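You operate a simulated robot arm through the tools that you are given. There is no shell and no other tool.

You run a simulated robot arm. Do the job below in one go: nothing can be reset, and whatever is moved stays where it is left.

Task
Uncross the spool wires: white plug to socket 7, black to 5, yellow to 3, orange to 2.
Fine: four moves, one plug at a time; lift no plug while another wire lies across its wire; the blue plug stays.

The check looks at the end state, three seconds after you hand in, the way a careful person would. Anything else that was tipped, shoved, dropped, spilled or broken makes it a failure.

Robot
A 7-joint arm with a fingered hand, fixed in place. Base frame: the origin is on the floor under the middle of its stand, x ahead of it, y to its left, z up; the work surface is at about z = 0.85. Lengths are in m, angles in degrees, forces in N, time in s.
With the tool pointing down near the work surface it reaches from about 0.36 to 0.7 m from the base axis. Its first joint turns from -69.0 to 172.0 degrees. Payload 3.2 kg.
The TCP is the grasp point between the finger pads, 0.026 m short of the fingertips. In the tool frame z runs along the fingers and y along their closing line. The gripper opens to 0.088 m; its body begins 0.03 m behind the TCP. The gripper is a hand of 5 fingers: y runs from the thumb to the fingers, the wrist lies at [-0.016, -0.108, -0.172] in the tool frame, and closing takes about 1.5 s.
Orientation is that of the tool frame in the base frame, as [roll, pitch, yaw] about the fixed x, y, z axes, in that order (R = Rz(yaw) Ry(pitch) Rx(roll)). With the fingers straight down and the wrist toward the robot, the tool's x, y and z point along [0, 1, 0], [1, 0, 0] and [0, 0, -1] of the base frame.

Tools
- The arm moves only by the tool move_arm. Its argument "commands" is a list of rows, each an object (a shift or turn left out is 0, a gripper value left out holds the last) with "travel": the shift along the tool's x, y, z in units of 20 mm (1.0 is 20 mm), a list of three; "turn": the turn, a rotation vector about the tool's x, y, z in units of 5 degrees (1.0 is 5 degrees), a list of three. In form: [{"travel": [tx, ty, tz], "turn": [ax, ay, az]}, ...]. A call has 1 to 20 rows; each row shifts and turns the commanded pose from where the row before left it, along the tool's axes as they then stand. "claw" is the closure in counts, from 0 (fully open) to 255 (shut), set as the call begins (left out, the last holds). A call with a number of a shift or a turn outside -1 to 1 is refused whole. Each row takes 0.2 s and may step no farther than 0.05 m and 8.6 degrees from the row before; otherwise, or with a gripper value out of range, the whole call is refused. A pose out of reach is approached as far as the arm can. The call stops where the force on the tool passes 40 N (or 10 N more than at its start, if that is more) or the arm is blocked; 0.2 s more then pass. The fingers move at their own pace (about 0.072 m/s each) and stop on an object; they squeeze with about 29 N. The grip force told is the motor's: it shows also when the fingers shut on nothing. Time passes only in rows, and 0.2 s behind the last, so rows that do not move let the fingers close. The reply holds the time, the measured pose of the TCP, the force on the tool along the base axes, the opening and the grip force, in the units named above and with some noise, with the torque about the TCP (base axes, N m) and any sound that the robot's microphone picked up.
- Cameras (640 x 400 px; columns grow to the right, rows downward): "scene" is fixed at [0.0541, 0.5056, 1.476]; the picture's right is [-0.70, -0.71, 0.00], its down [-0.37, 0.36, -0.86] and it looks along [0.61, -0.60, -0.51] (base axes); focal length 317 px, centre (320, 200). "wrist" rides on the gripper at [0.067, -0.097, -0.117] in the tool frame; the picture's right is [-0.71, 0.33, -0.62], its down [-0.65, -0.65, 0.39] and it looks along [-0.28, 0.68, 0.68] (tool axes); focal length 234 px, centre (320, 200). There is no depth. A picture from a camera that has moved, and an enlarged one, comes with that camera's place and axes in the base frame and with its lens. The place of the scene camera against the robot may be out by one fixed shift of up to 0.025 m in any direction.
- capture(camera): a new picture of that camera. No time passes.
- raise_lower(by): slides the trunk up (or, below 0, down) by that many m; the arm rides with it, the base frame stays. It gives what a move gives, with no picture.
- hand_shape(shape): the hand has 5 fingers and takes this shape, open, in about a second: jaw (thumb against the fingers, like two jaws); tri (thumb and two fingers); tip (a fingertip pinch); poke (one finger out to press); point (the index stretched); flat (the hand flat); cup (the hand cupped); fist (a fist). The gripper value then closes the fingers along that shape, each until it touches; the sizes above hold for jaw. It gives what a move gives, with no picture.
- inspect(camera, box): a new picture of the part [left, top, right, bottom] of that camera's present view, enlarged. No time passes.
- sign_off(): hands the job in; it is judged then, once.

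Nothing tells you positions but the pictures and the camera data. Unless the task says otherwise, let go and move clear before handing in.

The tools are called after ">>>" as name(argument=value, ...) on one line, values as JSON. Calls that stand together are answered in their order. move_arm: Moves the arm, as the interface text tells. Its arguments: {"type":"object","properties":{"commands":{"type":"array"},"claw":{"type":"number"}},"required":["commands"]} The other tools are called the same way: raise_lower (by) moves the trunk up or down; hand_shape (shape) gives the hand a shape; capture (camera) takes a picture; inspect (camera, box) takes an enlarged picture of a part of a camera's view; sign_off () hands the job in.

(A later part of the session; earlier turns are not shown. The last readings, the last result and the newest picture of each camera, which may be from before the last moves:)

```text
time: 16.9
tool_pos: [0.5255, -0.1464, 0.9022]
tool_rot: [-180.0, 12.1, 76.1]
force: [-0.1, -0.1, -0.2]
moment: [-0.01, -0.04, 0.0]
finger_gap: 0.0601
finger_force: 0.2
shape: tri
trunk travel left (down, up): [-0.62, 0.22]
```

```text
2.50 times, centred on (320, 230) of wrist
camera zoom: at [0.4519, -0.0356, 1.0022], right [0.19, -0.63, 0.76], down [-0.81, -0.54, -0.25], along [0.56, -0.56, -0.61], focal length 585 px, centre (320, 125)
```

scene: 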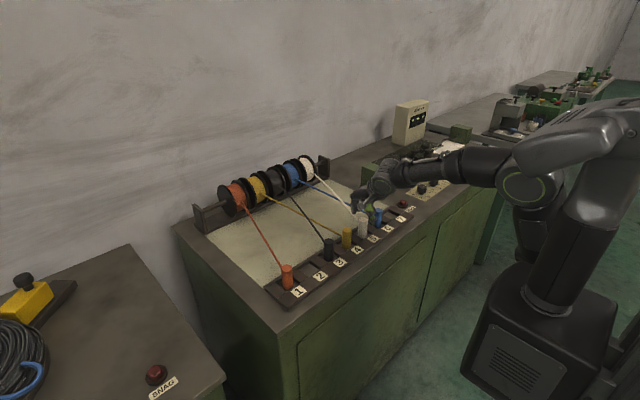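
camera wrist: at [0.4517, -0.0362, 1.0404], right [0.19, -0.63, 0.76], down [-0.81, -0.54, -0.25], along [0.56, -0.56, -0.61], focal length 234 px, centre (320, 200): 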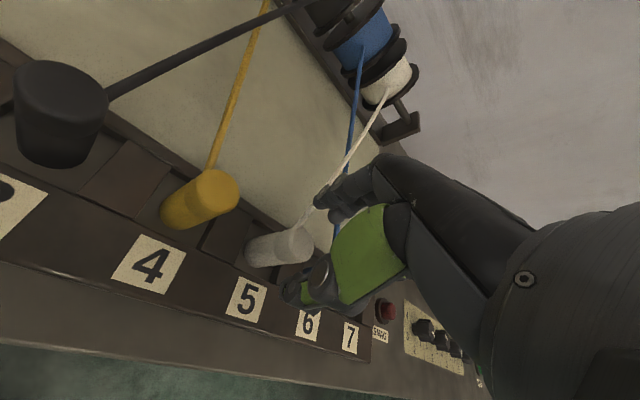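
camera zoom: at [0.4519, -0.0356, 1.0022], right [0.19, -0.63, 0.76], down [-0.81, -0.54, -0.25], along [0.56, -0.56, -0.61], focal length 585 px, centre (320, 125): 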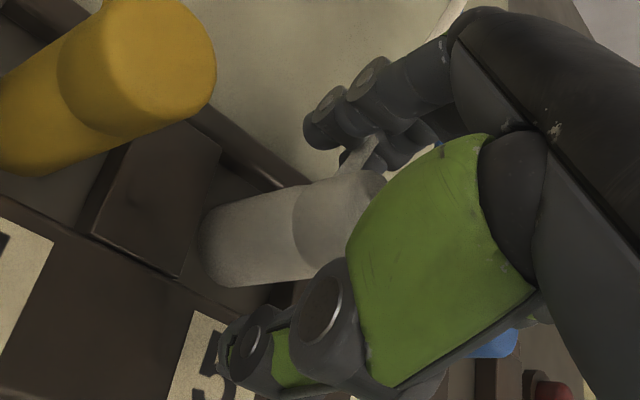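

>>> move_arm(commands=[{"travel": [0.031, 0, 0.147]}, {"travel": [0, 0, 0]}])

>>> move_arm(commands=[{"travel": [0, 0, 0]}, {"travel": [0, 0, 0]}, {"travel": [0, 0, 0]}, {"travel": [0, 0, 0]}, {"travel": [0, 0, 0]}, {"travel": [0, 0, 0]}, {"travel": [0, 0, 0]}, {"travel": [0, 0, 0]}], claw=255)

>>> inspect(camera="scene", box=[345, 190, 405, 240])

>>> inspect(camera="wrist", box=[240, 150, 400, 310])

```text
time: 17.5
tool_pos: [0.5237, -0.1456, 0.8994]
tool_rot: [-180.0, 12.0, 76.1]
force: [-0.3, 0.0, -0.1]
moment: [-0.03, -0.03, -0.04]
finger_gap: 0.0598
finger_force: 0.0
shape: tri
trunk travel left (down, up): [-0.62, 0.22]
```

```text
time: 19.3
tool_pos: [0.5251, -0.1455, 0.8989]
tool_rot: [180.0, 12.0, 76.2]
force: [0.1, -0.7, 0.1]
moment: [0.01, -0.02, 0.02]
finger_gap: 0.0197
finger_force: 28.9
shape: tri
trunk travel left (down, up): [-0.62, 0.22]
```

```text
8.00 times, centred on (375, 215) of scene
camera zoom: at [0.0541, 0.5056, 1.476], right [-0.7, -0.71, 0.0], down [-0.37, 0.36, -0.86], along [0.61, -0.6, -0.51], focal length 2535 px, centre (-120, 80)
```

zoom: 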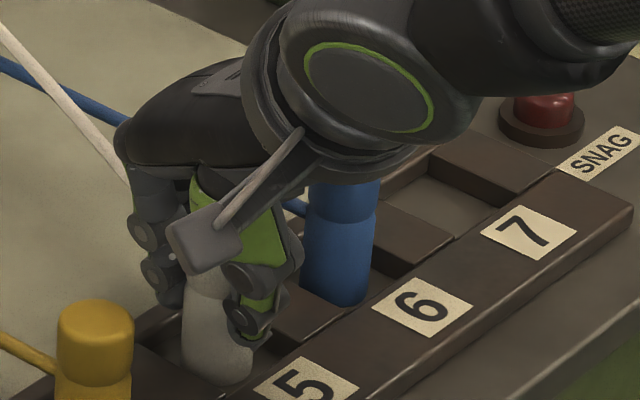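

```text
2.50 times, centred on (320, 230) of wrist
camera zoom: at [0.4521, -0.0358, 0.9995], right [0.19, -0.63, 0.76], down [-0.81, -0.54, -0.25], along [0.56, -0.56, -0.61], focal length 585 px, centre (320, 125)
```

zoom: 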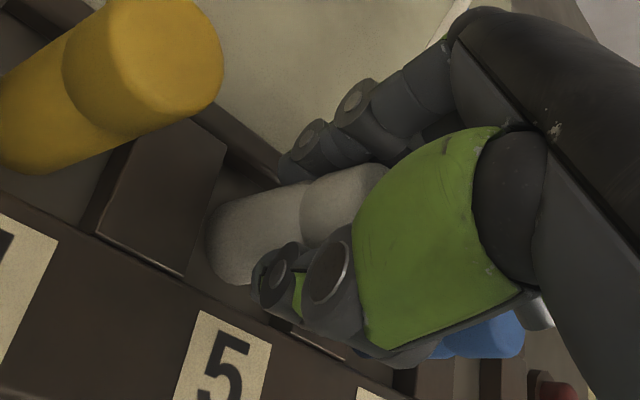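

White is held, with grip at 28.9 N. I'll lift straight up a little and check before going higher.

>>> move_arm(commands=[{"travel": [-0.104, 0, -0.489]}, {"travel": [-0.104, 0, -0.489]}, {"travel": [-0.104, 0, -0.489]}, {"travel": [0, 0, 0]}])

>>> inspect(camera="scene", box=[335, 180, 411, 240])

>>> capture(camera="wrist")

```text
time: 20.3
tool_pos: [0.527, -0.1474, 0.9289]
tool_rot: [-179.9, 12.1, 76.1]
force: [-0.8, 0.3, -1.2]
moment: [0.03, -0.02, -0.01]
finger_gap: 0.0193
finger_force: 29.5
shape: tri
trunk travel left (down, up): [-0.62, 0.22]
```

```text
6.67 times, centred on (373, 210) of scene
camera zoom: at [0.0541, 0.5056, 1.476], right [-0.7, -0.71, 0.0], down [-0.37, 0.36, -0.86], along [0.61, -0.6, -0.51], focal length 2113 px, centre (-33, 133)
```

zoom: 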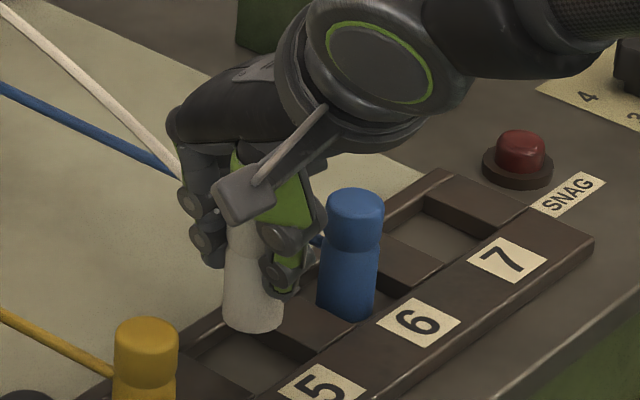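

```text
taken
camera wrist: at [0.4527, -0.0374, 1.0299], right [0.19, -0.63, 0.76], down [-0.81, -0.54, -0.25], along [0.56, -0.56, -0.61], focal length 234 px, centre (320, 200)
```

wrist: 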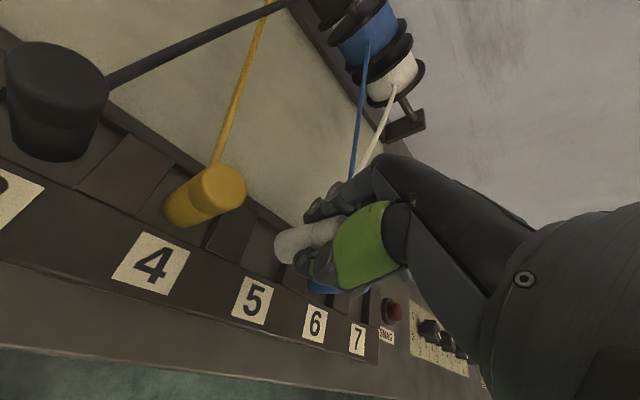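

>>> move_arm(commands=[{"travel": [-0.208, 0, -0.978]}, {"travel": [-0.208, 0, -0.978]}, {"travel": [-0.208, 0, -0.978]}, {"travel": [-0.208, 0, -0.978]}, {"travel": [0, 0, 0]}])

>>> move_arm(commands=[{"travel": [-0.949, 0.242, 0.202]}, {"travel": [-0.949, 0.242, 0.202]}, {"travel": [-0.949, 0.242, 0.202]}, {"travel": [-0.949, 0.242, 0.202]}, {"travel": [-0.949, 0.242, 0.202]}, {"travel": [-0.949, 0.242, 0.202]}, {"travel": [-0.949, 0.242, 0.202]}, {"travel": [-0.332, 0.085, 0.071]}, {"travel": [0, 0, 0]}])

>>> move_arm(commands=[{"turn": [-0.208, 0, -0.978]}, {"turn": [-0.208, 0, -0.978]}, {"turn": [-0.208, 0, -0.978]}, {"turn": [-0.208, 0, -0.978]}, {"turn": [-0.208, 0, -0.978]}, {"turn": [-0.208, 0, -0.978]}, {"travel": [0, 0, 0]}])

>>> inspect(camera="scene", box=[320, 130, 464, 250])

>>> capture(camera="wrist")

```text
time: 21.5
tool_pos: [0.5374, -0.1491, 1.0071]
tool_rot: [-179.8, 11.6, 76.1]
force: [0.2, -0.7, -0.1]
moment: [0.02, 0.02, -0.01]
finger_gap: 0.0194
finger_force: 29.0
shape: tri
out of reach, approached as far as the arm can: row 2, 3, 4
trunk travel left (down, up): [-0.62, 0.22]
```

```text
time: 23.5
tool_pos: [0.5372, -0.2942, 1.0061]
tool_rot: [-179.9, 12.0, 76.1]
force: [-0.4, -0.2, -0.7]
moment: [0.02, -0.03, -0.01]
finger_gap: 0.0195
finger_force: 29.2
shape: tri
trunk travel left (down, up): [-0.62, 0.22]
```

```text
time: 25.1
tool_pos: [0.5379, -0.2966, 1.007]
tool_rot: [180.0, 12.0, 106.3]
force: [0.6, -0.3, -0.4]
moment: [0.02, -0.01, 0.0]
finger_gap: 0.0196
finger_force: 29.1
shape: tri
trunk travel left (down, up): [-0.62, 0.22]
```

```text
3.33 times, centred on (392, 190) of scene
camera zoom: at [0.0541, 0.5056, 1.476], right [-0.7, -0.71, 0.0], down [-0.37, 0.36, -0.86], along [0.61, -0.6, -0.51], focal length 1056 px, centre (80, 233)
```

zoom: 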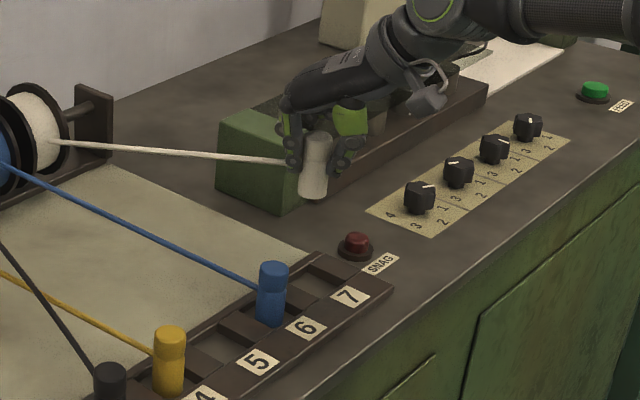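

```text
taken
camera wrist: at [0.4192, -0.2368, 1.1073], right [0.48, -0.45, 0.76], down [-0.43, -0.87, -0.25], along [0.77, -0.21, -0.61], focal length 234 px, centre (320, 200)
```

wrist: 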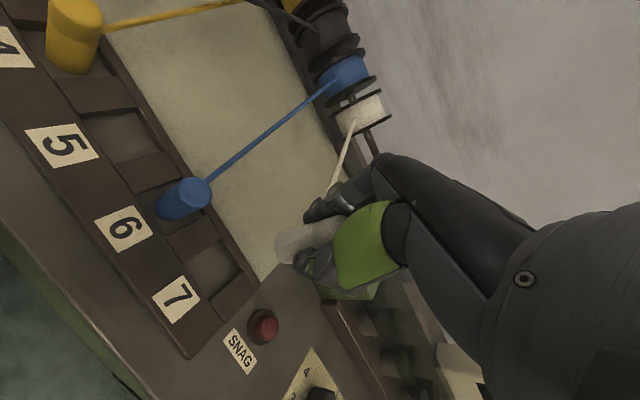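

>>> inspect(camera="wrist", box=[140, 170, 340, 330])

>>> inspect(camera="scene", box=[380, 150, 440, 210])

```text
2.50 times, centred on (240, 250) of wrist
camera zoom: at [0.4192, -0.2368, 1.1073], right [0.48, -0.45, 0.76], down [-0.43, -0.87, -0.25], along [0.77, -0.21, -0.61], focal length 585 px, centre (520, 75)
```

zoom: 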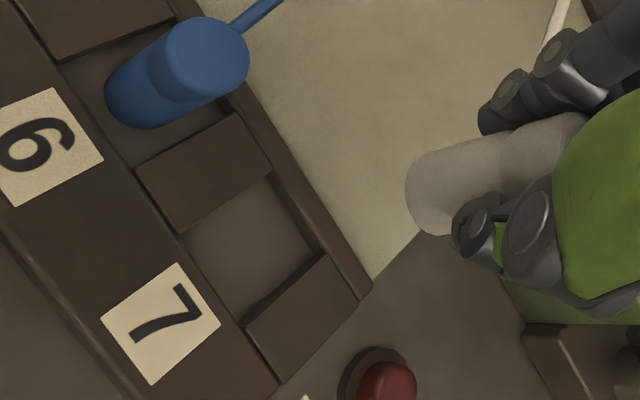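

```text
6.67 times, centred on (410, 180) of scene
camera zoom: at [0.0541, 0.5056, 1.476], right [-0.7, -0.71, 0.0], down [-0.37, 0.36, -0.86], along [0.61, -0.6, -0.51], focal length 2113 px, centre (-280, 333)
```

zoom: 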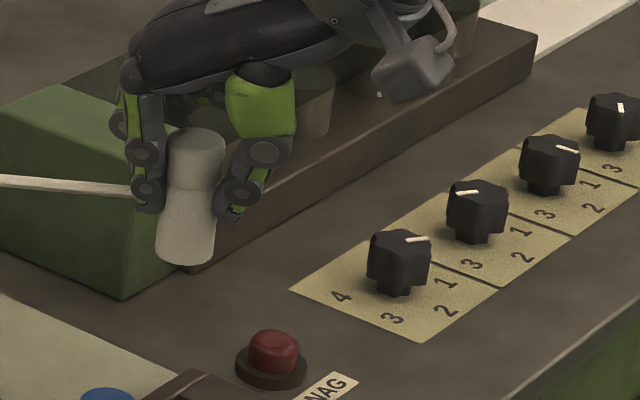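

Socket 7's pocket centre reads as (0.522, -0.298), and white hangs about on the TCP axis. I'll shift over the pocket, come partway down and check.

>>> move_arm(commands=[{"travel": [0.3, -0.765, -0.064]}, {"travel": [0.208, 0, 0.978]}, {"travel": [0.208, 0, 0.978]}, {"travel": [0.208, 0, 0.978]}, {"travel": [0.104, 0, 0.489]}, {"travel": [0, 0, 0]}])

>>> inspect(camera="scene", box=[370, 170, 430, 230])

>>> inspect(camera="wrist", box=[180, 170, 380, 330])

```text
time: 26.5
tool_pos: [0.5215, -0.2942, 0.9362]
tool_rot: [-180.0, 12.1, 106.1]
force: [0.1, 0.0, -0.9]
moment: [0.03, -0.01, 0.0]
finger_gap: 0.0193
finger_force: 29.3
shape: tri
trunk travel left (down, up): [-0.62, 0.22]
```

```text
6.67 times, centred on (400, 200) of scene
camera zoom: at [0.0541, 0.5056, 1.476], right [-0.7, -0.71, 0.0], down [-0.37, 0.36, -0.86], along [0.61, -0.6, -0.51], focal length 2113 px, centre (-213, 200)
```

zoom: 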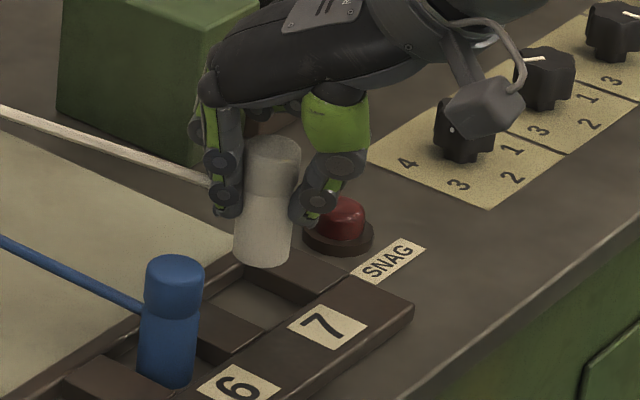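

```text
2.50 times, centred on (280, 250) of wrist
camera zoom: at [0.4027, -0.235, 1.0377], right [0.47, -0.45, 0.76], down [-0.43, -0.87, -0.25], along [0.77, -0.21, -0.61], focal length 585 px, centre (420, 75)
```

zoom: 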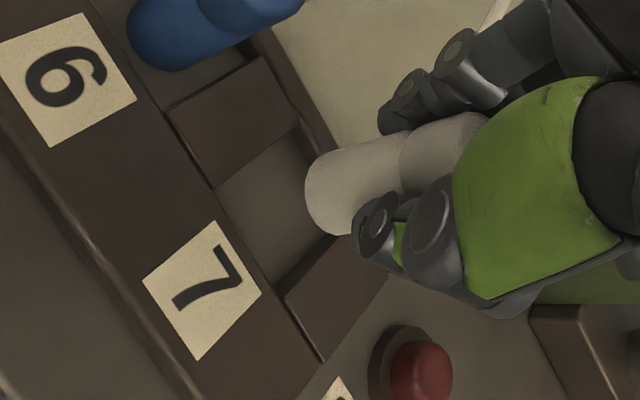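

>>> move_arm(commands=[{"travel": [-0.155, 0.005, 0.033]}, {"travel": [0.104, 0, 0.489]}, {"travel": [0.104, 0, 0.489]}, {"travel": [0.104, 0, 0.489]}, {"travel": [0, 0, 0]}])

>>> inspect(camera="scene", box=[370, 170, 430, 230])

>>> inspect(camera="wrist", box=[180, 170, 380, 330])

```text
time: 27.7
tool_pos: [0.5217, -0.2965, 0.9078]
tool_rot: [-180.0, 12.0, 106.1]
force: [-0.5, 0.3, 0.0]
moment: [0.02, 0.01, -0.01]
finger_gap: 0.0195
finger_force: 29.4
shape: tri
trunk travel left (down, up): [-0.62, 0.22]
```

```text
6.67 times, centred on (400, 200) of scene
camera zoom: at [0.0541, 0.5056, 1.476], right [-0.7, -0.71, 0.0], down [-0.37, 0.36, -0.86], along [0.61, -0.6, -0.51], focal length 2113 px, centre (-213, 200)
```

zoom: 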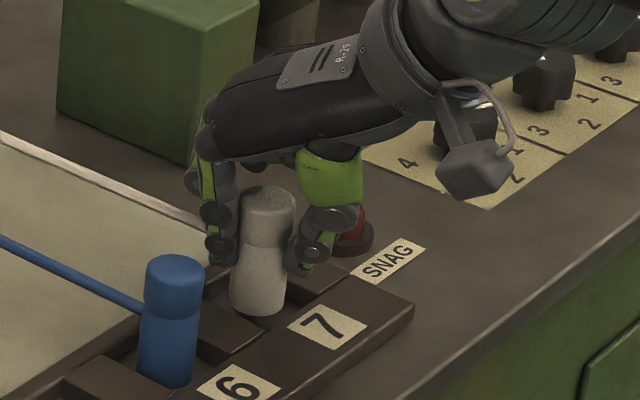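

```text
2.50 times, centred on (280, 250) of wrist
camera zoom: at [0.4032, -0.2376, 1.0072], right [0.47, -0.45, 0.76], down [-0.43, -0.87, -0.25], along [0.77, -0.21, -0.61], focal length 585 px, centre (420, 75)
```

zoom: 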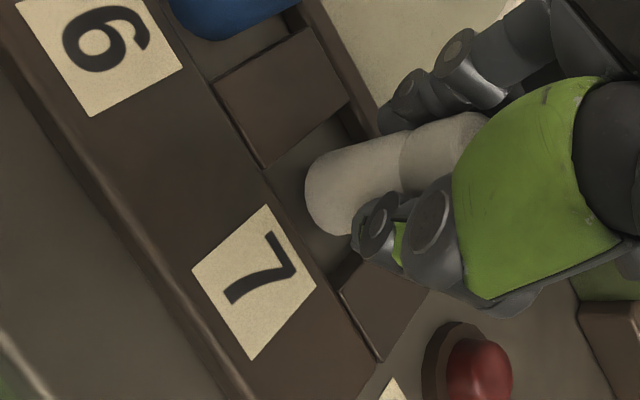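

>>> move_arm(commands=[{"travel": [0.026, 0, 0.122]}, {"travel": [0.026, 0, 0.122]}, {"travel": [0.021, 0, 0.098]}, {"travel": [0, 0, 0]}])

>>> inspect(camera="scene", box=[370, 170, 430, 230])

>>> inspect(camera="wrist", box=[180, 170, 380, 330])

```text
time: 28.7
tool_pos: [0.5216, -0.2966, 0.8993]
tool_rot: [179.9, 11.9, 106.1]
force: [-0.2, -0.6, -1.2]
moment: [-0.01, -0.01, -0.02]
finger_gap: 0.0193
finger_force: 29.3
shape: tri
trunk travel left (down, up): [-0.62, 0.22]
```

```text
6.67 times, centred on (400, 200) of scene
camera zoom: at [0.0541, 0.5056, 1.476], right [-0.7, -0.71, 0.0], down [-0.37, 0.36, -0.86], along [0.61, -0.6, -0.51], focal length 2113 px, centre (-213, 200)
```

zoom: 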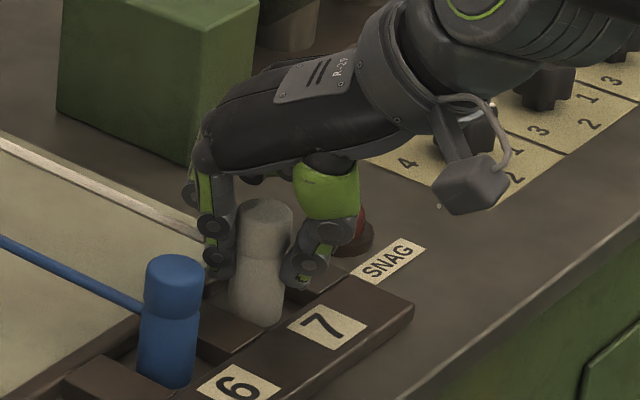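

```text
2.50 times, centred on (280, 250) of wrist
camera zoom: at [0.4036, -0.2376, 0.9998], right [0.47, -0.45, 0.76], down [-0.43, -0.87, -0.25], along [0.77, -0.21, -0.61], focal length 585 px, centre (420, 75)
```

zoom: 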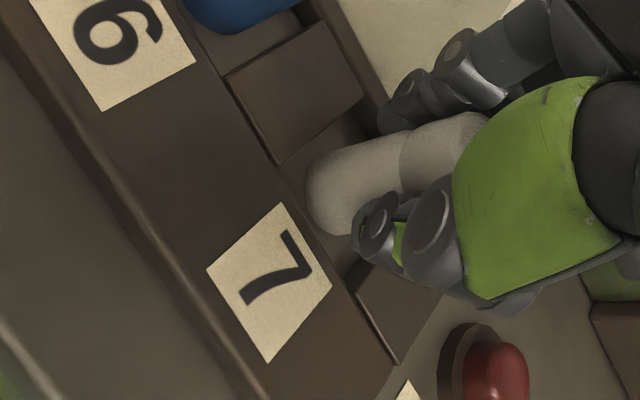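

>>> move_arm(commands=[{"travel": [0.0104, 0, 0.0489]}, {"travel": [0, 0, 0]}])

>>> move_arm(commands=[{"travel": [0.0104, 0, 0.0489]}, {"travel": [0, 0, 0]}])

```text
time: 29.3
tool_pos: [0.5233, -0.2963, 0.8993]
tool_rot: [-180.0, 12.0, 106.1]
force: [-0.5, -0.1, 1.1]
moment: [0.01, 0.03, 0.01]
finger_gap: 0.0195
finger_force: 29.1
shape: tri
trunk travel left (down, up): [-0.62, 0.22]
```

```text
time: 29.9
tool_pos: [0.5214, -0.2953, 0.8983]
tool_rot: [179.9, 12.1, 106.1]
force: [0.1, -0.7, 4.9]
moment: [-0.01, -0.09, -0.02]
finger_gap: 0.0195
finger_force: 28.9
shape: tri
trunk travel left (down, up): [-0.62, 0.22]
```

Contact with the pocket floor shows as about 5 N upward. I'll release white.

>>> move_arm(commands=[{"travel": [0, 0, 0]}, {"travel": [0, 0, 0]}, {"travel": [0, 0, 0]}, {"travel": [0, 0, 0]}, {"travel": [0, 0, 0]}], claw=80)

>>> inspect(camera="scene", box=[370, 170, 430, 230])

>>> inspect(camera="wrist", box=[180, 170, 380, 330])

```text
time: 31.1
tool_pos: [0.5237, -0.2972, 0.8967]
tool_rot: [180.0, 12.0, 106.1]
force: [0.1, 0.3, 0.1]
moment: [-0.01, 0.01, 0.01]
finger_gap: 0.0599
finger_force: 0.2
shape: tri
trunk travel left (down, up): [-0.62, 0.22]
```

```text
6.67 times, centred on (400, 200) of scene
camera zoom: at [0.0541, 0.5056, 1.476], right [-0.7, -0.71, 0.0], down [-0.37, 0.36, -0.86], along [0.61, -0.6, -0.51], focal length 2113 px, centre (-213, 200)
```

zoom: 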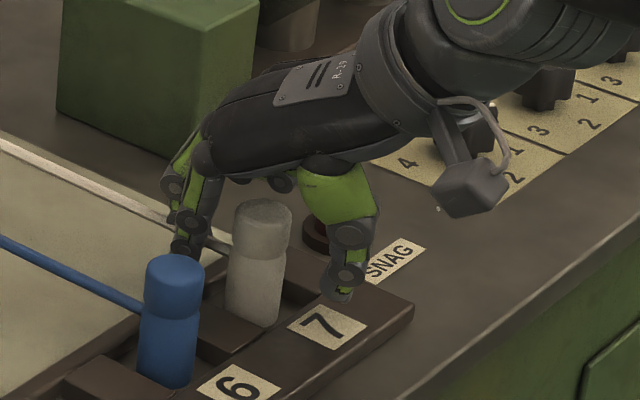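

```text
2.50 times, centred on (280, 250) of wrist
camera zoom: at [0.4038, -0.2378, 0.9982], right [0.47, -0.45, 0.76], down [-0.43, -0.87, -0.25], along [0.77, -0.21, -0.61], focal length 585 px, centre (420, 75)
```

zoom: 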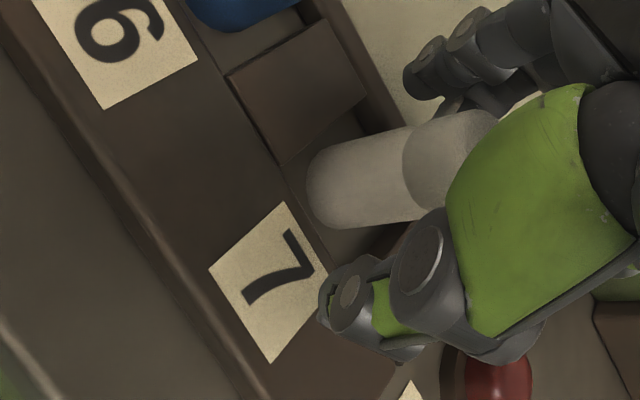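

White is standing upright in pocket 7. I'll retreat straight up using the trunk.

>>> raise_lower(by=0.09)

>>> capture(camera="scene")

>>> inspect(camera="scene", box=[340, 150, 436, 240])

>>> capture(camera="wrist")

```text
time: 32.3
tool_pos: [0.5228, -0.2979, 0.9875]
tool_rot: [179.9, 12.0, 106.0]
force: [0.7, 0.1, 0.8]
moment: [-0.03, -0.01, 0.01]
finger_gap: 0.0598
finger_force: 0.2
shape: tri
trunk travel left (down, up): [-0.71, 0.13]
```

```text
taken
```

scene: 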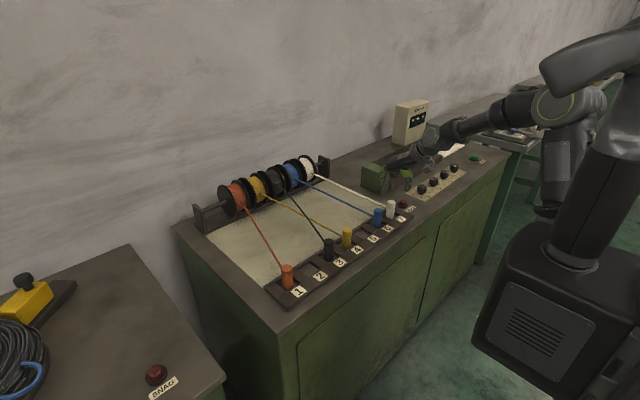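

```text
4.44 times, centred on (388, 195) of scene
camera zoom: at [0.0541, 0.5056, 1.476], right [-0.7, -0.71, 0.0], down [-0.37, 0.36, -0.86], along [0.61, -0.6, -0.51], focal length 1408 px, centre (18, 222)
```

zoom: 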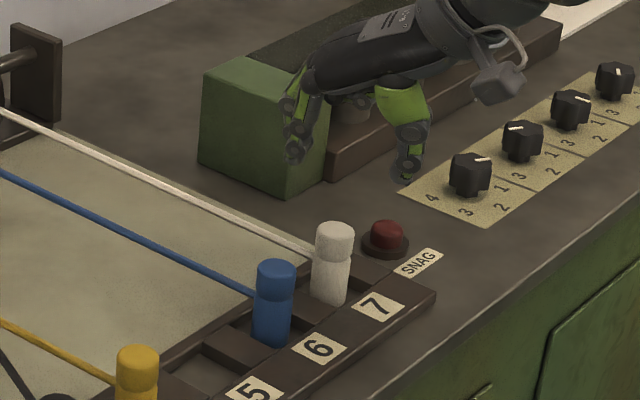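

```text
taken
camera wrist: at [0.4039, -0.2379, 1.0881], right [0.47, -0.45, 0.76], down [-0.43, -0.87, -0.25], along [0.77, -0.21, -0.61], focal length 234 px, centre (320, 200)
```

wrist: 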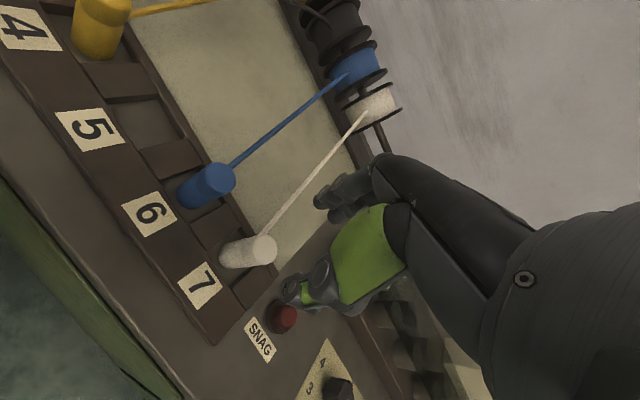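

>>> move_arm(commands=[{"travel": [0.939, 0.279, -0.2]}, {"travel": [0.939, 0.279, -0.2]}, {"travel": [0.939, 0.279, -0.2]}, {"travel": [0.939, 0.279, -0.2]}, {"travel": [0.939, 0.279, -0.2]}, {"travel": [0.939, 0.279, -0.2]}, {"travel": [0.939, 0.279, -0.2]}, {"travel": [0.939, 0.279, -0.2]}, {"travel": [0.939, 0.279, -0.2]}, {"travel": [0.939, 0.279, -0.2]}, {"travel": [0.939, 0.279, -0.2]}, {"travel": [0.939, 0.279, -0.2]}, {"travel": [0.939, 0.279, -0.2]}, {"travel": [0.939, 0.279, -0.2]}, {"travel": [0, 0, 0]}])

>>> move_arm(commands=[{"turn": [0.208, 0, 0.978]}, {"turn": [0.208, 0, 0.978]}, {"turn": [0.208, 0, 0.978]}, {"turn": [0.208, 0, 0.978]}, {"turn": [0.208, 0, 0.978]}, {"turn": [0.208, 0, 0.978]}, {"turn": [0.054, 0, 0.255]}, {"travel": [0, 0, 0]}])

>>> capture(camera="scene")

>>> capture(camera="wrist")

```text
time: 35.5
tool_pos: [0.5237, -0.0163, 0.9889]
tool_rot: [180.0, 11.9, 106.1]
force: [0.1, -0.5, 1.0]
moment: [0.02, 0.01, 0.02]
finger_gap: 0.0601
finger_force: 0.1
shape: tri
trunk travel left (down, up): [-0.71, 0.13]
```

```text
time: 37.3
tool_pos: [0.5247, -0.0159, 0.9978]
tool_rot: [179.8, 10.2, 74.4]
force: [-0.2, 0.0, -0.1]
moment: [0.02, 0.02, 0.0]
finger_gap: 0.0601
finger_force: 0.2
shape: tri
trunk travel left (down, up): [-0.71, 0.13]
```

```text
taken
```

scene: 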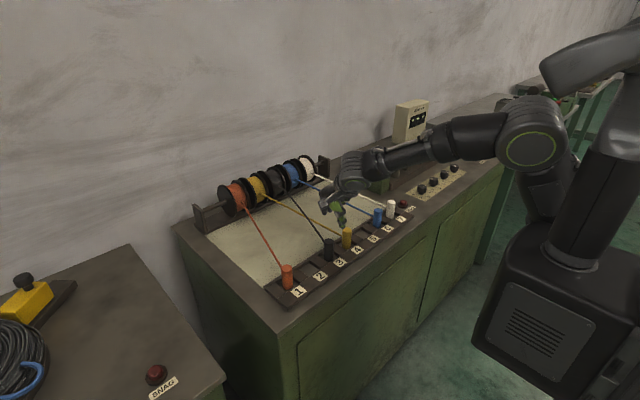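

```text
taken
camera wrist: at [0.4542, 0.0931, 1.1], right [0.16, -0.65, 0.74], down [-0.82, -0.51, -0.27], along [0.55, -0.56, -0.62], focal length 234 px, centre (320, 200)
```

wrist: 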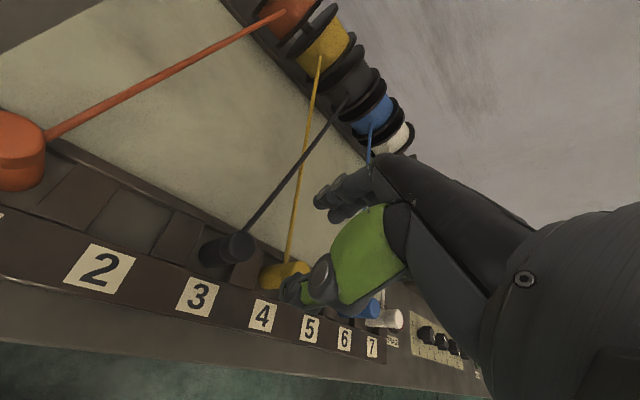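

>>> move_arm(commands=[{"travel": [-0.208, 0, -0.978]}, {"travel": [-0.208, 0, -0.978]}, {"travel": [0, 0, 0]}])

```text
time: 38.1
tool_pos: [0.5234, -0.0166, 1.0286]
tool_rot: [-179.8, 11.5, 74.7]
force: [0.1, -0.7, -0.3]
moment: [-0.02, 0.01, 0.01]
finger_gap: 0.0601
finger_force: 0.0
shape: tri
trunk travel left (down, up): [-0.71, 0.13]
```

>>> move_arm(commands=[{"travel": [-0.208, 0, -0.978]}, {"travel": [0, 0, 0]}, {"travel": [0, 0, 0]}])

```text
time: 38.9
tool_pos: [0.5233, -0.0146, 1.0491]
tool_rot: [180.0, 11.7, 74.9]
force: [-0.5, -0.2, 0.7]
moment: [0.01, 0.0, -0.02]
finger_gap: 0.0599
finger_force: 0.2
shape: tri
trunk travel left (down, up): [-0.71, 0.13]
```

>>> raise_lower(by=-0.08)

>>> capture(camera="wrist")

>>> inspect(camera="wrist", box=[180, 180, 340, 340])

>>> inspect(camera="scene", box=[300, 170, 400, 280])

```text
time: 40.1
tool_pos: [0.5235, -0.0161, 0.9676]
tool_rot: [180.0, 11.8, 74.7]
force: [-0.4, -0.1, 0.0]
moment: [-0.02, 0.01, 0.0]
finger_gap: 0.0601
finger_force: 0.0
shape: tri
trunk travel left (down, up): [-0.63, 0.21]
```

```text
taken
camera wrist: at [0.4525, 0.0955, 1.0686], right [0.17, -0.63, 0.76], down [-0.82, -0.52, -0.25], along [0.55, -0.58, -0.61], focal length 234 px, centre (320, 200)
```

wrist: 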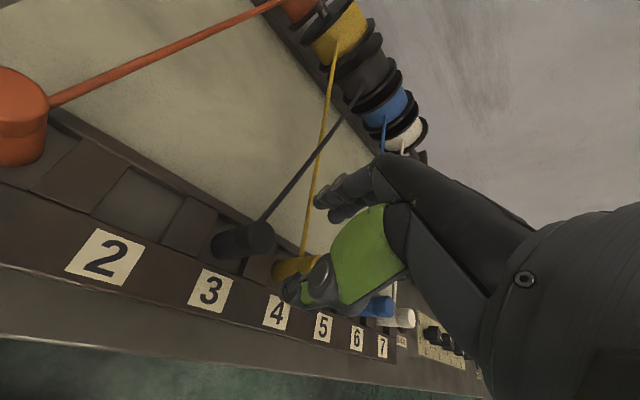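

```text
2.50 times, centred on (260, 260) of wrist
camera zoom: at [0.4525, 0.0955, 1.0686], right [0.17, -0.63, 0.76], down [-0.82, -0.52, -0.25], along [0.55, -0.58, -0.61], focal length 585 px, centre (470, 50)
```

zoom: 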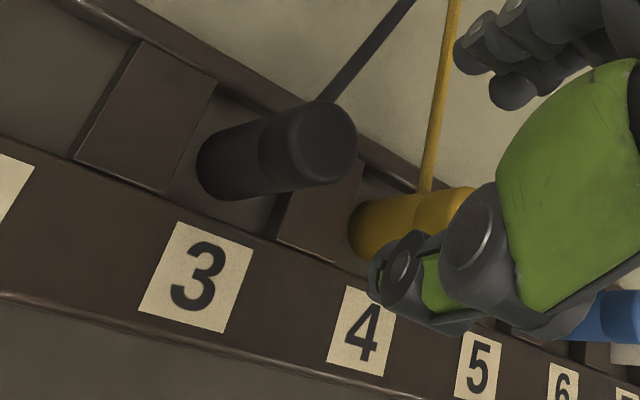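

```text
3.64 times, centred on (350, 225) of scene
camera zoom: at [0.0541, 0.5056, 1.476], right [-0.7, -0.71, 0.0], down [-0.37, 0.36, -0.86], along [0.61, -0.6, -0.51], focal length 1152 px, centre (211, 109)
```

zoom: 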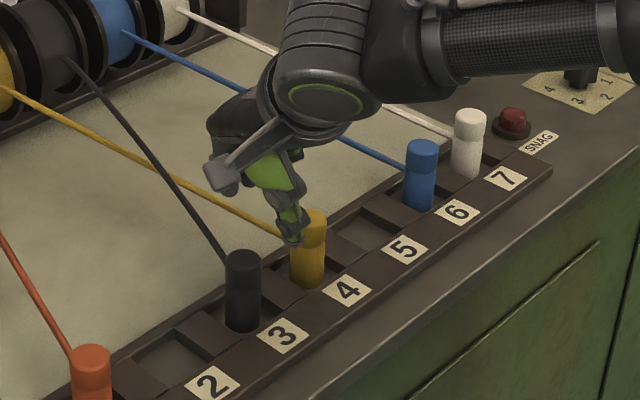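

>>> move_arm(commands=[{"travel": [0.88, -0.117, -0.187]}, {"travel": [0, 0, 0]}, {"travel": [0, 0, 0]}])

>>> raise_lower(by=-0.03)

>>> inspect(camera="wrist", box=[200, 150, 400, 310])

>>> inspect(camera="scene", box=[300, 190, 372, 260])

```text
time: 40.9
tool_pos: [0.5271, 0.0001, 0.9742]
tool_rot: [-179.9, 10.6, 74.4]
force: [-0.4, 0.5, -0.1]
moment: [0.03, 0.03, 0.05]
finger_gap: 0.0601
finger_force: 0.0
shape: tri
trunk travel left (down, up): [-0.63, 0.21]
```

```text
time: 41.6
tool_pos: [0.5274, 0.0002, 0.9433]
tool_rot: [-179.7, 10.5, 74.4]
force: [0.2, -1.1, -1.2]
moment: [0.03, 0.01, -0.01]
finger_gap: 0.0601
finger_force: 0.1
shape: tri
trunk travel left (down, up): [-0.6, 0.24]
```

```text
2.50 times, centred on (300, 230) of wrist
camera zoom: at [0.4566, 0.1095, 1.045], right [0.17, -0.65, 0.74], down [-0.82, -0.51, -0.26], along [0.54, -0.57, -0.62], focal length 585 px, centre (370, 125)
```

zoom: 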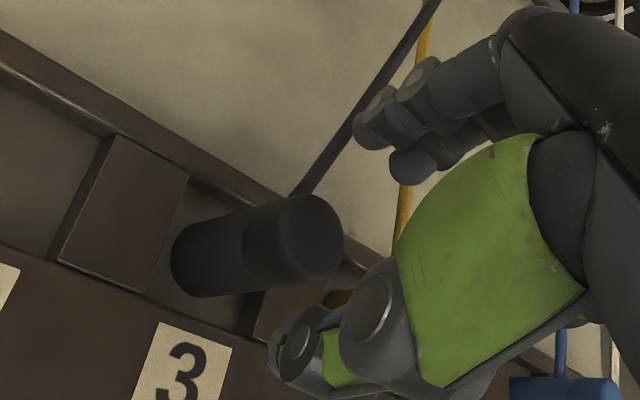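

```text
5.71 times, centred on (336, 225) of scene
camera zoom: at [0.0541, 0.5056, 1.476], right [-0.7, -0.71, 0.0], down [-0.37, 0.36, -0.86], along [0.61, -0.6, -0.51], focal length 1811 px, centre (229, 57)
```

zoom: 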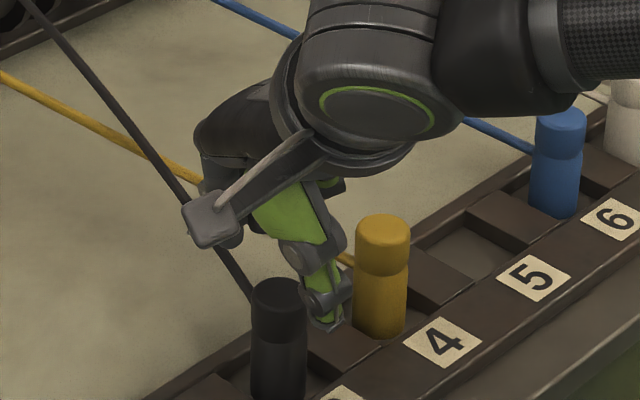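

>>> move_arm(commands=[{"turn": [-0.208, 0, -0.978]}, {"turn": [0, 0.4, 0]}, {"travel": [0, 0, 0]}, {"travel": [0, 0, 0]}])

```text
time: 42.6
tool_pos: [0.525, 0.0036, 0.9374]
tool_rot: [180.0, 10.0, 79.8]
force: [-1.0, -0.4, -0.1]
moment: [0.01, -0.01, 0.02]
finger_gap: 0.06
finger_force: 0.1
shape: tri
trunk travel left (down, up): [-0.6, 0.24]
```

>>> inspect(camera="wrist", box=[200, 150, 400, 310])

>>> inspect(camera="scene", box=[300, 190, 372, 260])

```text
2.50 times, centred on (300, 230) of wrist
camera zoom: at [0.4446, 0.1044, 1.0407], right [0.22, -0.64, 0.74], down [-0.77, -0.58, -0.27], along [0.6, -0.51, -0.62], focal length 585 px, centre (370, 125)
```

zoom: 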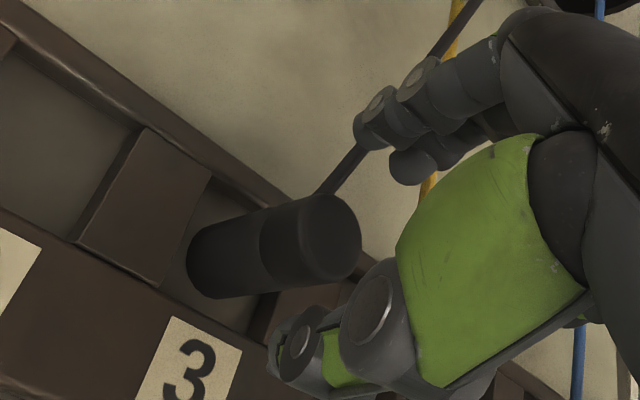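

```text
5.71 times, centred on (336, 225) of scene
camera zoom: at [0.0541, 0.5056, 1.476], right [-0.7, -0.71, 0.0], down [-0.37, 0.36, -0.86], along [0.61, -0.6, -0.51], focal length 1811 px, centre (229, 57)
```

zoom: 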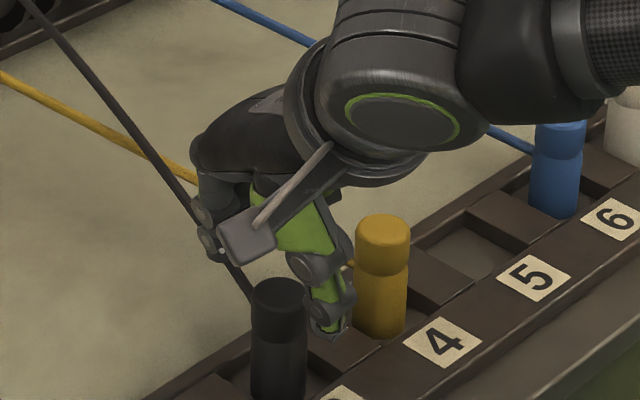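

>>> raise_lower(by=-0.024)

>>> inspect(camera="wrist", box=[200, 150, 400, 310])

>>> inspect(camera="scene", box=[300, 200, 372, 270])

```text
time: 43.3
tool_pos: [0.5257, 0.0029, 0.9137]
tool_rot: [180.0, 10.0, 79.8]
force: [0.1, -0.2, 0.4]
moment: [-0.01, 0.01, -0.02]
finger_gap: 0.0603
finger_force: 0.0
shape: tri
trunk travel left (down, up): [-0.576, 0.264]
```

```text
2.50 times, centred on (300, 230) of wrist
camera zoom: at [0.4446, 0.1043, 1.0169], right [0.22, -0.64, 0.74], down [-0.77, -0.58, -0.27], along [0.6, -0.51, -0.62], focal length 585 px, centre (370, 125)
```

zoom: 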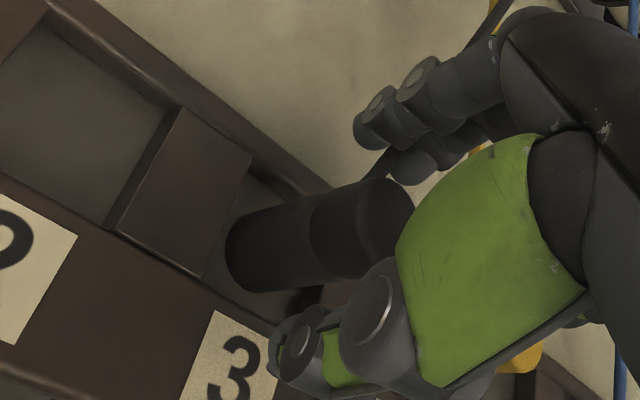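

```text
5.71 times, centred on (336, 235) of scene
camera zoom: at [0.0541, 0.5056, 1.476], right [-0.7, -0.71, 0.0], down [-0.37, 0.36, -0.86], along [0.61, -0.6, -0.51], focal length 1811 px, centre (229, 0)
```

zoom: 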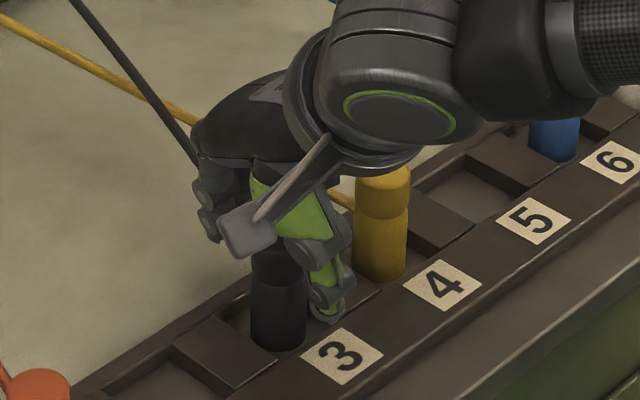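

>>> raise_lower(by=-0.014)

>>> inspect(camera="wrist", box=[200, 150, 400, 310])

>>> inspect(camera="scene", box=[300, 200, 372, 270])

```text
time: 44.0
tool_pos: [0.5265, 0.0024, 0.8989]
tool_rot: [-180.0, 10.0, 79.9]
force: [1.7, 0.3, 0.3]
moment: [0.01, 0.0, 0.01]
finger_gap: 0.06
finger_force: 0.1
shape: tri
trunk travel left (down, up): [-0.562, 0.278]
```

```text
2.50 times, centred on (300, 230) of wrist
camera zoom: at [0.4446, 0.1043, 1.0029], right [0.22, -0.64, 0.74], down [-0.77, -0.58, -0.27], along [0.6, -0.51, -0.62], focal length 585 px, centre (370, 125)
```

zoom: 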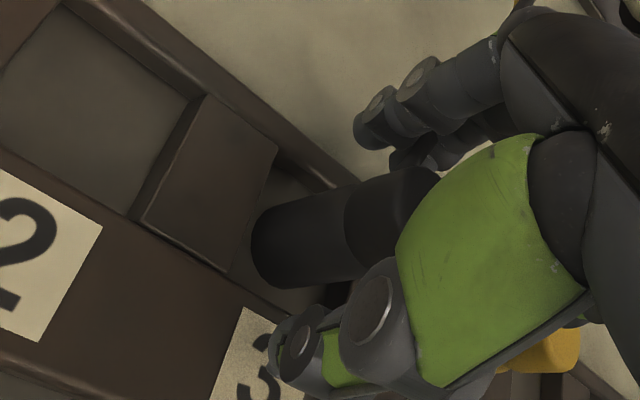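

```text
5.71 times, centred on (336, 235) of scene
camera zoom: at [0.0541, 0.5056, 1.476], right [-0.7, -0.71, 0.0], down [-0.37, 0.36, -0.86], along [0.61, -0.6, -0.51], focal length 1811 px, centre (229, 0)
```

zoom: 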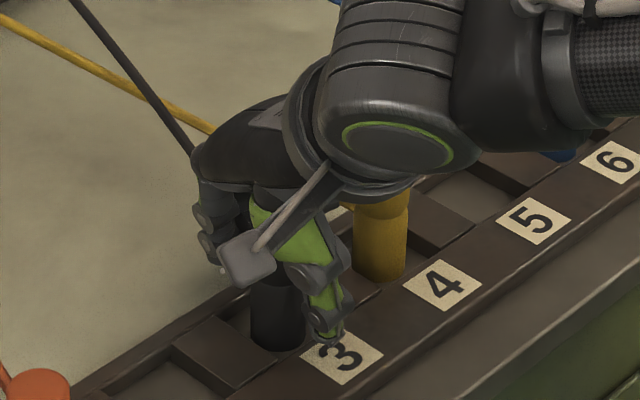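

>>> move_arm(commands=[{"travel": [0, 0, 0]}, {"travel": [0, 0, 0]}, {"travel": [0, 0, 0]}, {"travel": [0, 0, 0]}, {"travel": [0, 0, 0]}, {"travel": [0, 0, 0]}, {"travel": [0, 0, 0]}, {"travel": [0, 0, 0]}], claw=255)

>>> raise_lower(by=0.03)

>>> inspect(camera="wrist", box=[200, 150, 400, 310])

>>> inspect(camera="scene", box=[300, 190, 372, 260])

```text
time: 45.8
tool_pos: [0.5263, 0.0029, 0.8993]
tool_rot: [-179.9, 10.0, 79.9]
force: [-0.8, 0.5, -0.1]
moment: [0.0, 0.01, -0.01]
finger_gap: 0.0193
finger_force: 29.5
shape: tri
trunk travel left (down, up): [-0.562, 0.278]
```

```text
time: 46.5
tool_pos: [0.5252, 0.0024, 0.9291]
tool_rot: [-180.0, 9.9, 79.8]
force: [0.4, -0.2, -0.8]
moment: [0.0, -0.01, 0.01]
finger_gap: 0.0193
finger_force: 28.9
shape: tri
trunk travel left (down, up): [-0.592, 0.248]
```

```text
2.50 times, centred on (300, 230) of wrist
camera zoom: at [0.445, 0.1042, 1.0327], right [0.22, -0.64, 0.74], down [-0.77, -0.58, -0.27], along [0.6, -0.51, -0.62], focal length 585 px, centre (370, 125)
```

zoom: 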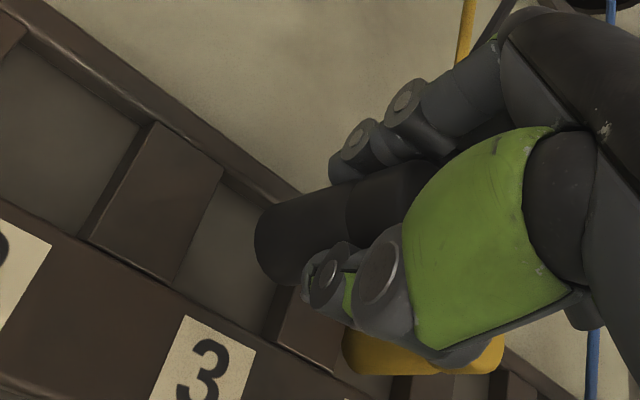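

```text
5.71 times, centred on (336, 225) of scene
camera zoom: at [0.0541, 0.5056, 1.476], right [-0.7, -0.71, 0.0], down [-0.37, 0.36, -0.86], along [0.61, -0.6, -0.51], focal length 1811 px, centre (229, 57)
```

zoom: 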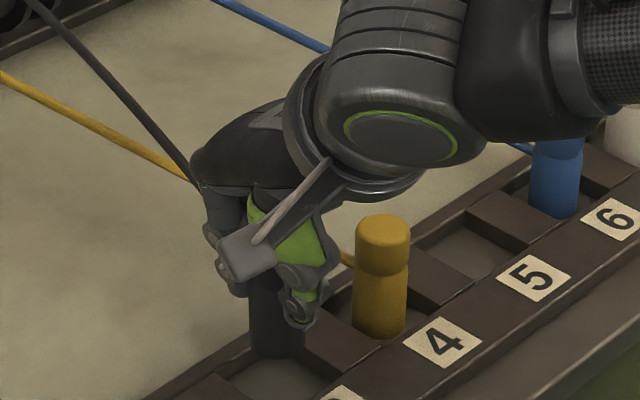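

>>> raise_lower(by=0.085)

>>> move_arm(commands=[{"travel": [-0.969, 0.177, 0.171]}, {"travel": [-0.969, 0.177, 0.171]}, {"travel": [-0.969, 0.177, 0.171]}, {"travel": [-0.969, 0.177, 0.171]}, {"travel": [-0.969, 0.177, 0.171]}, {"travel": [-0.969, 0.177, 0.171]}, {"travel": [-0.969, 0.177, 0.171]}, {"travel": [0, 0, 0]}])

>>> move_arm(commands=[{"turn": [-0.174, 0, -0.985]}, {"turn": [-0.174, 0, -0.985]}, {"turn": [-0.174, 0, -0.985]}, {"turn": [-0.174, 0, -0.985]}, {"turn": [-0.174, 0, -0.985]}, {"travel": [0, 0, 0]}])

>>> inspect(camera="scene", box=[290, 140, 430, 260])

>>> capture(camera="wrist")

```text
time: 47.7
tool_pos: [0.5238, 0.0031, 1.0135]
tool_rot: [-180.0, 10.0, 79.9]
force: [0.4, 0.0, 0.0]
moment: [0.01, 0.0, 0.01]
finger_gap: 0.0194
finger_force: 29.5
shape: tri
trunk travel left (down, up): [-0.677, 0.163]
```

```text
time: 49.5
tool_pos: [0.5254, -0.1373, 1.0121]
tool_rot: [-179.9, 10.1, 79.7]
force: [1.4, 1.0, -0.3]
moment: [0.02, -0.02, 0.0]
finger_gap: 0.0189
finger_force: 28.7
shape: tri
trunk travel left (down, up): [-0.677, 0.163]
```

```text
time: 50.9
tool_pos: [0.5256, -0.1369, 1.0127]
tool_rot: [180.0, 10.1, 104.8]
force: [-0.1, -1.0, 0.2]
moment: [-0.03, 0.02, 0.03]
finger_gap: 0.0192
finger_force: 28.5
shape: tri
trunk travel left (down, up): [-0.677, 0.163]
```

```text
3.33 times, centred on (360, 200) of scene
camera zoom: at [0.0541, 0.5056, 1.476], right [-0.7, -0.71, 0.0], down [-0.37, 0.36, -0.86], along [0.61, -0.6, -0.51], focal length 1056 px, centre (187, 200)
```

zoom: 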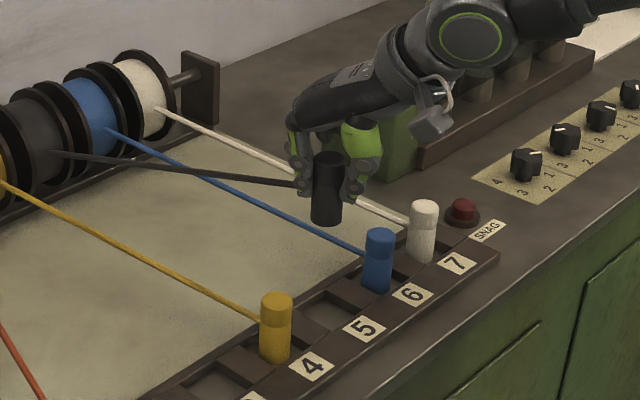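

```text
taken
camera wrist: at [0.409, -0.0791, 1.1173], right [0.47, -0.48, 0.74], down [-0.45, -0.85, -0.27], along [0.76, -0.2, -0.62], focal length 234 px, centre (320, 200)
```

wrist: 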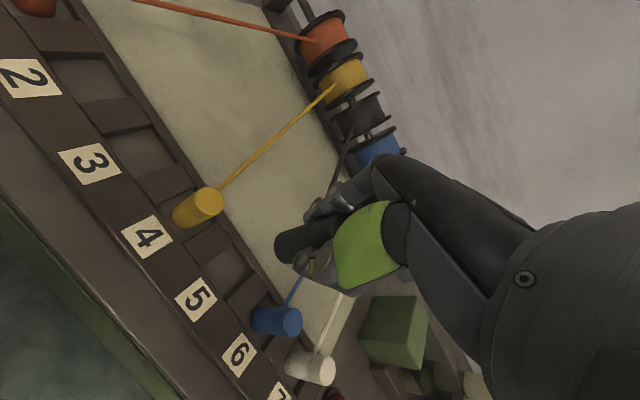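

>>> inspect(camera="wrist", box=[160, 200, 360, 360])

>>> inspect(camera="wrist", box=[230, 290, 350, 390])

```text
2.50 times, centred on (260, 280) of wrist
camera zoom: at [0.409, -0.0791, 1.1173], right [0.47, -0.48, 0.74], down [-0.45, -0.85, -0.27], along [0.76, -0.2, -0.62], focal length 585 px, centre (470, 0)
```

zoom: 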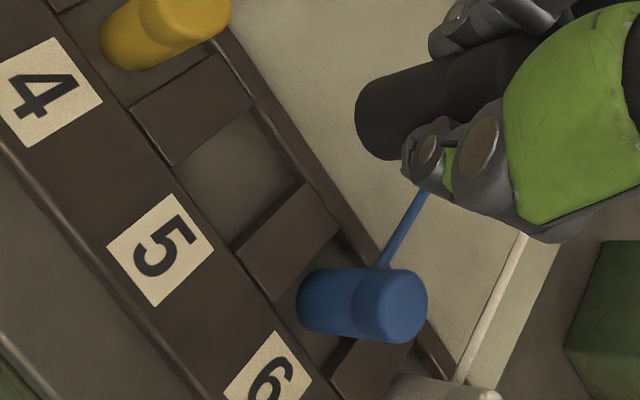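

```text
4.00 times, centred on (290, 340) of wrist
camera zoom: at [0.409, -0.0791, 1.1173], right [0.47, -0.48, 0.74], down [-0.45, -0.85, -0.27], along [0.76, -0.2, -0.62], focal length 937 px, centre (440, -360)
```

zoom: 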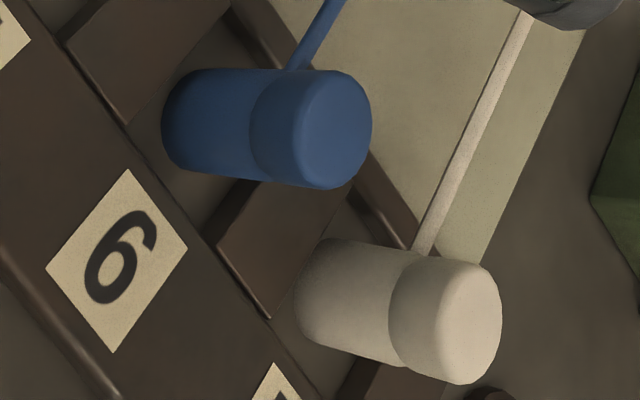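

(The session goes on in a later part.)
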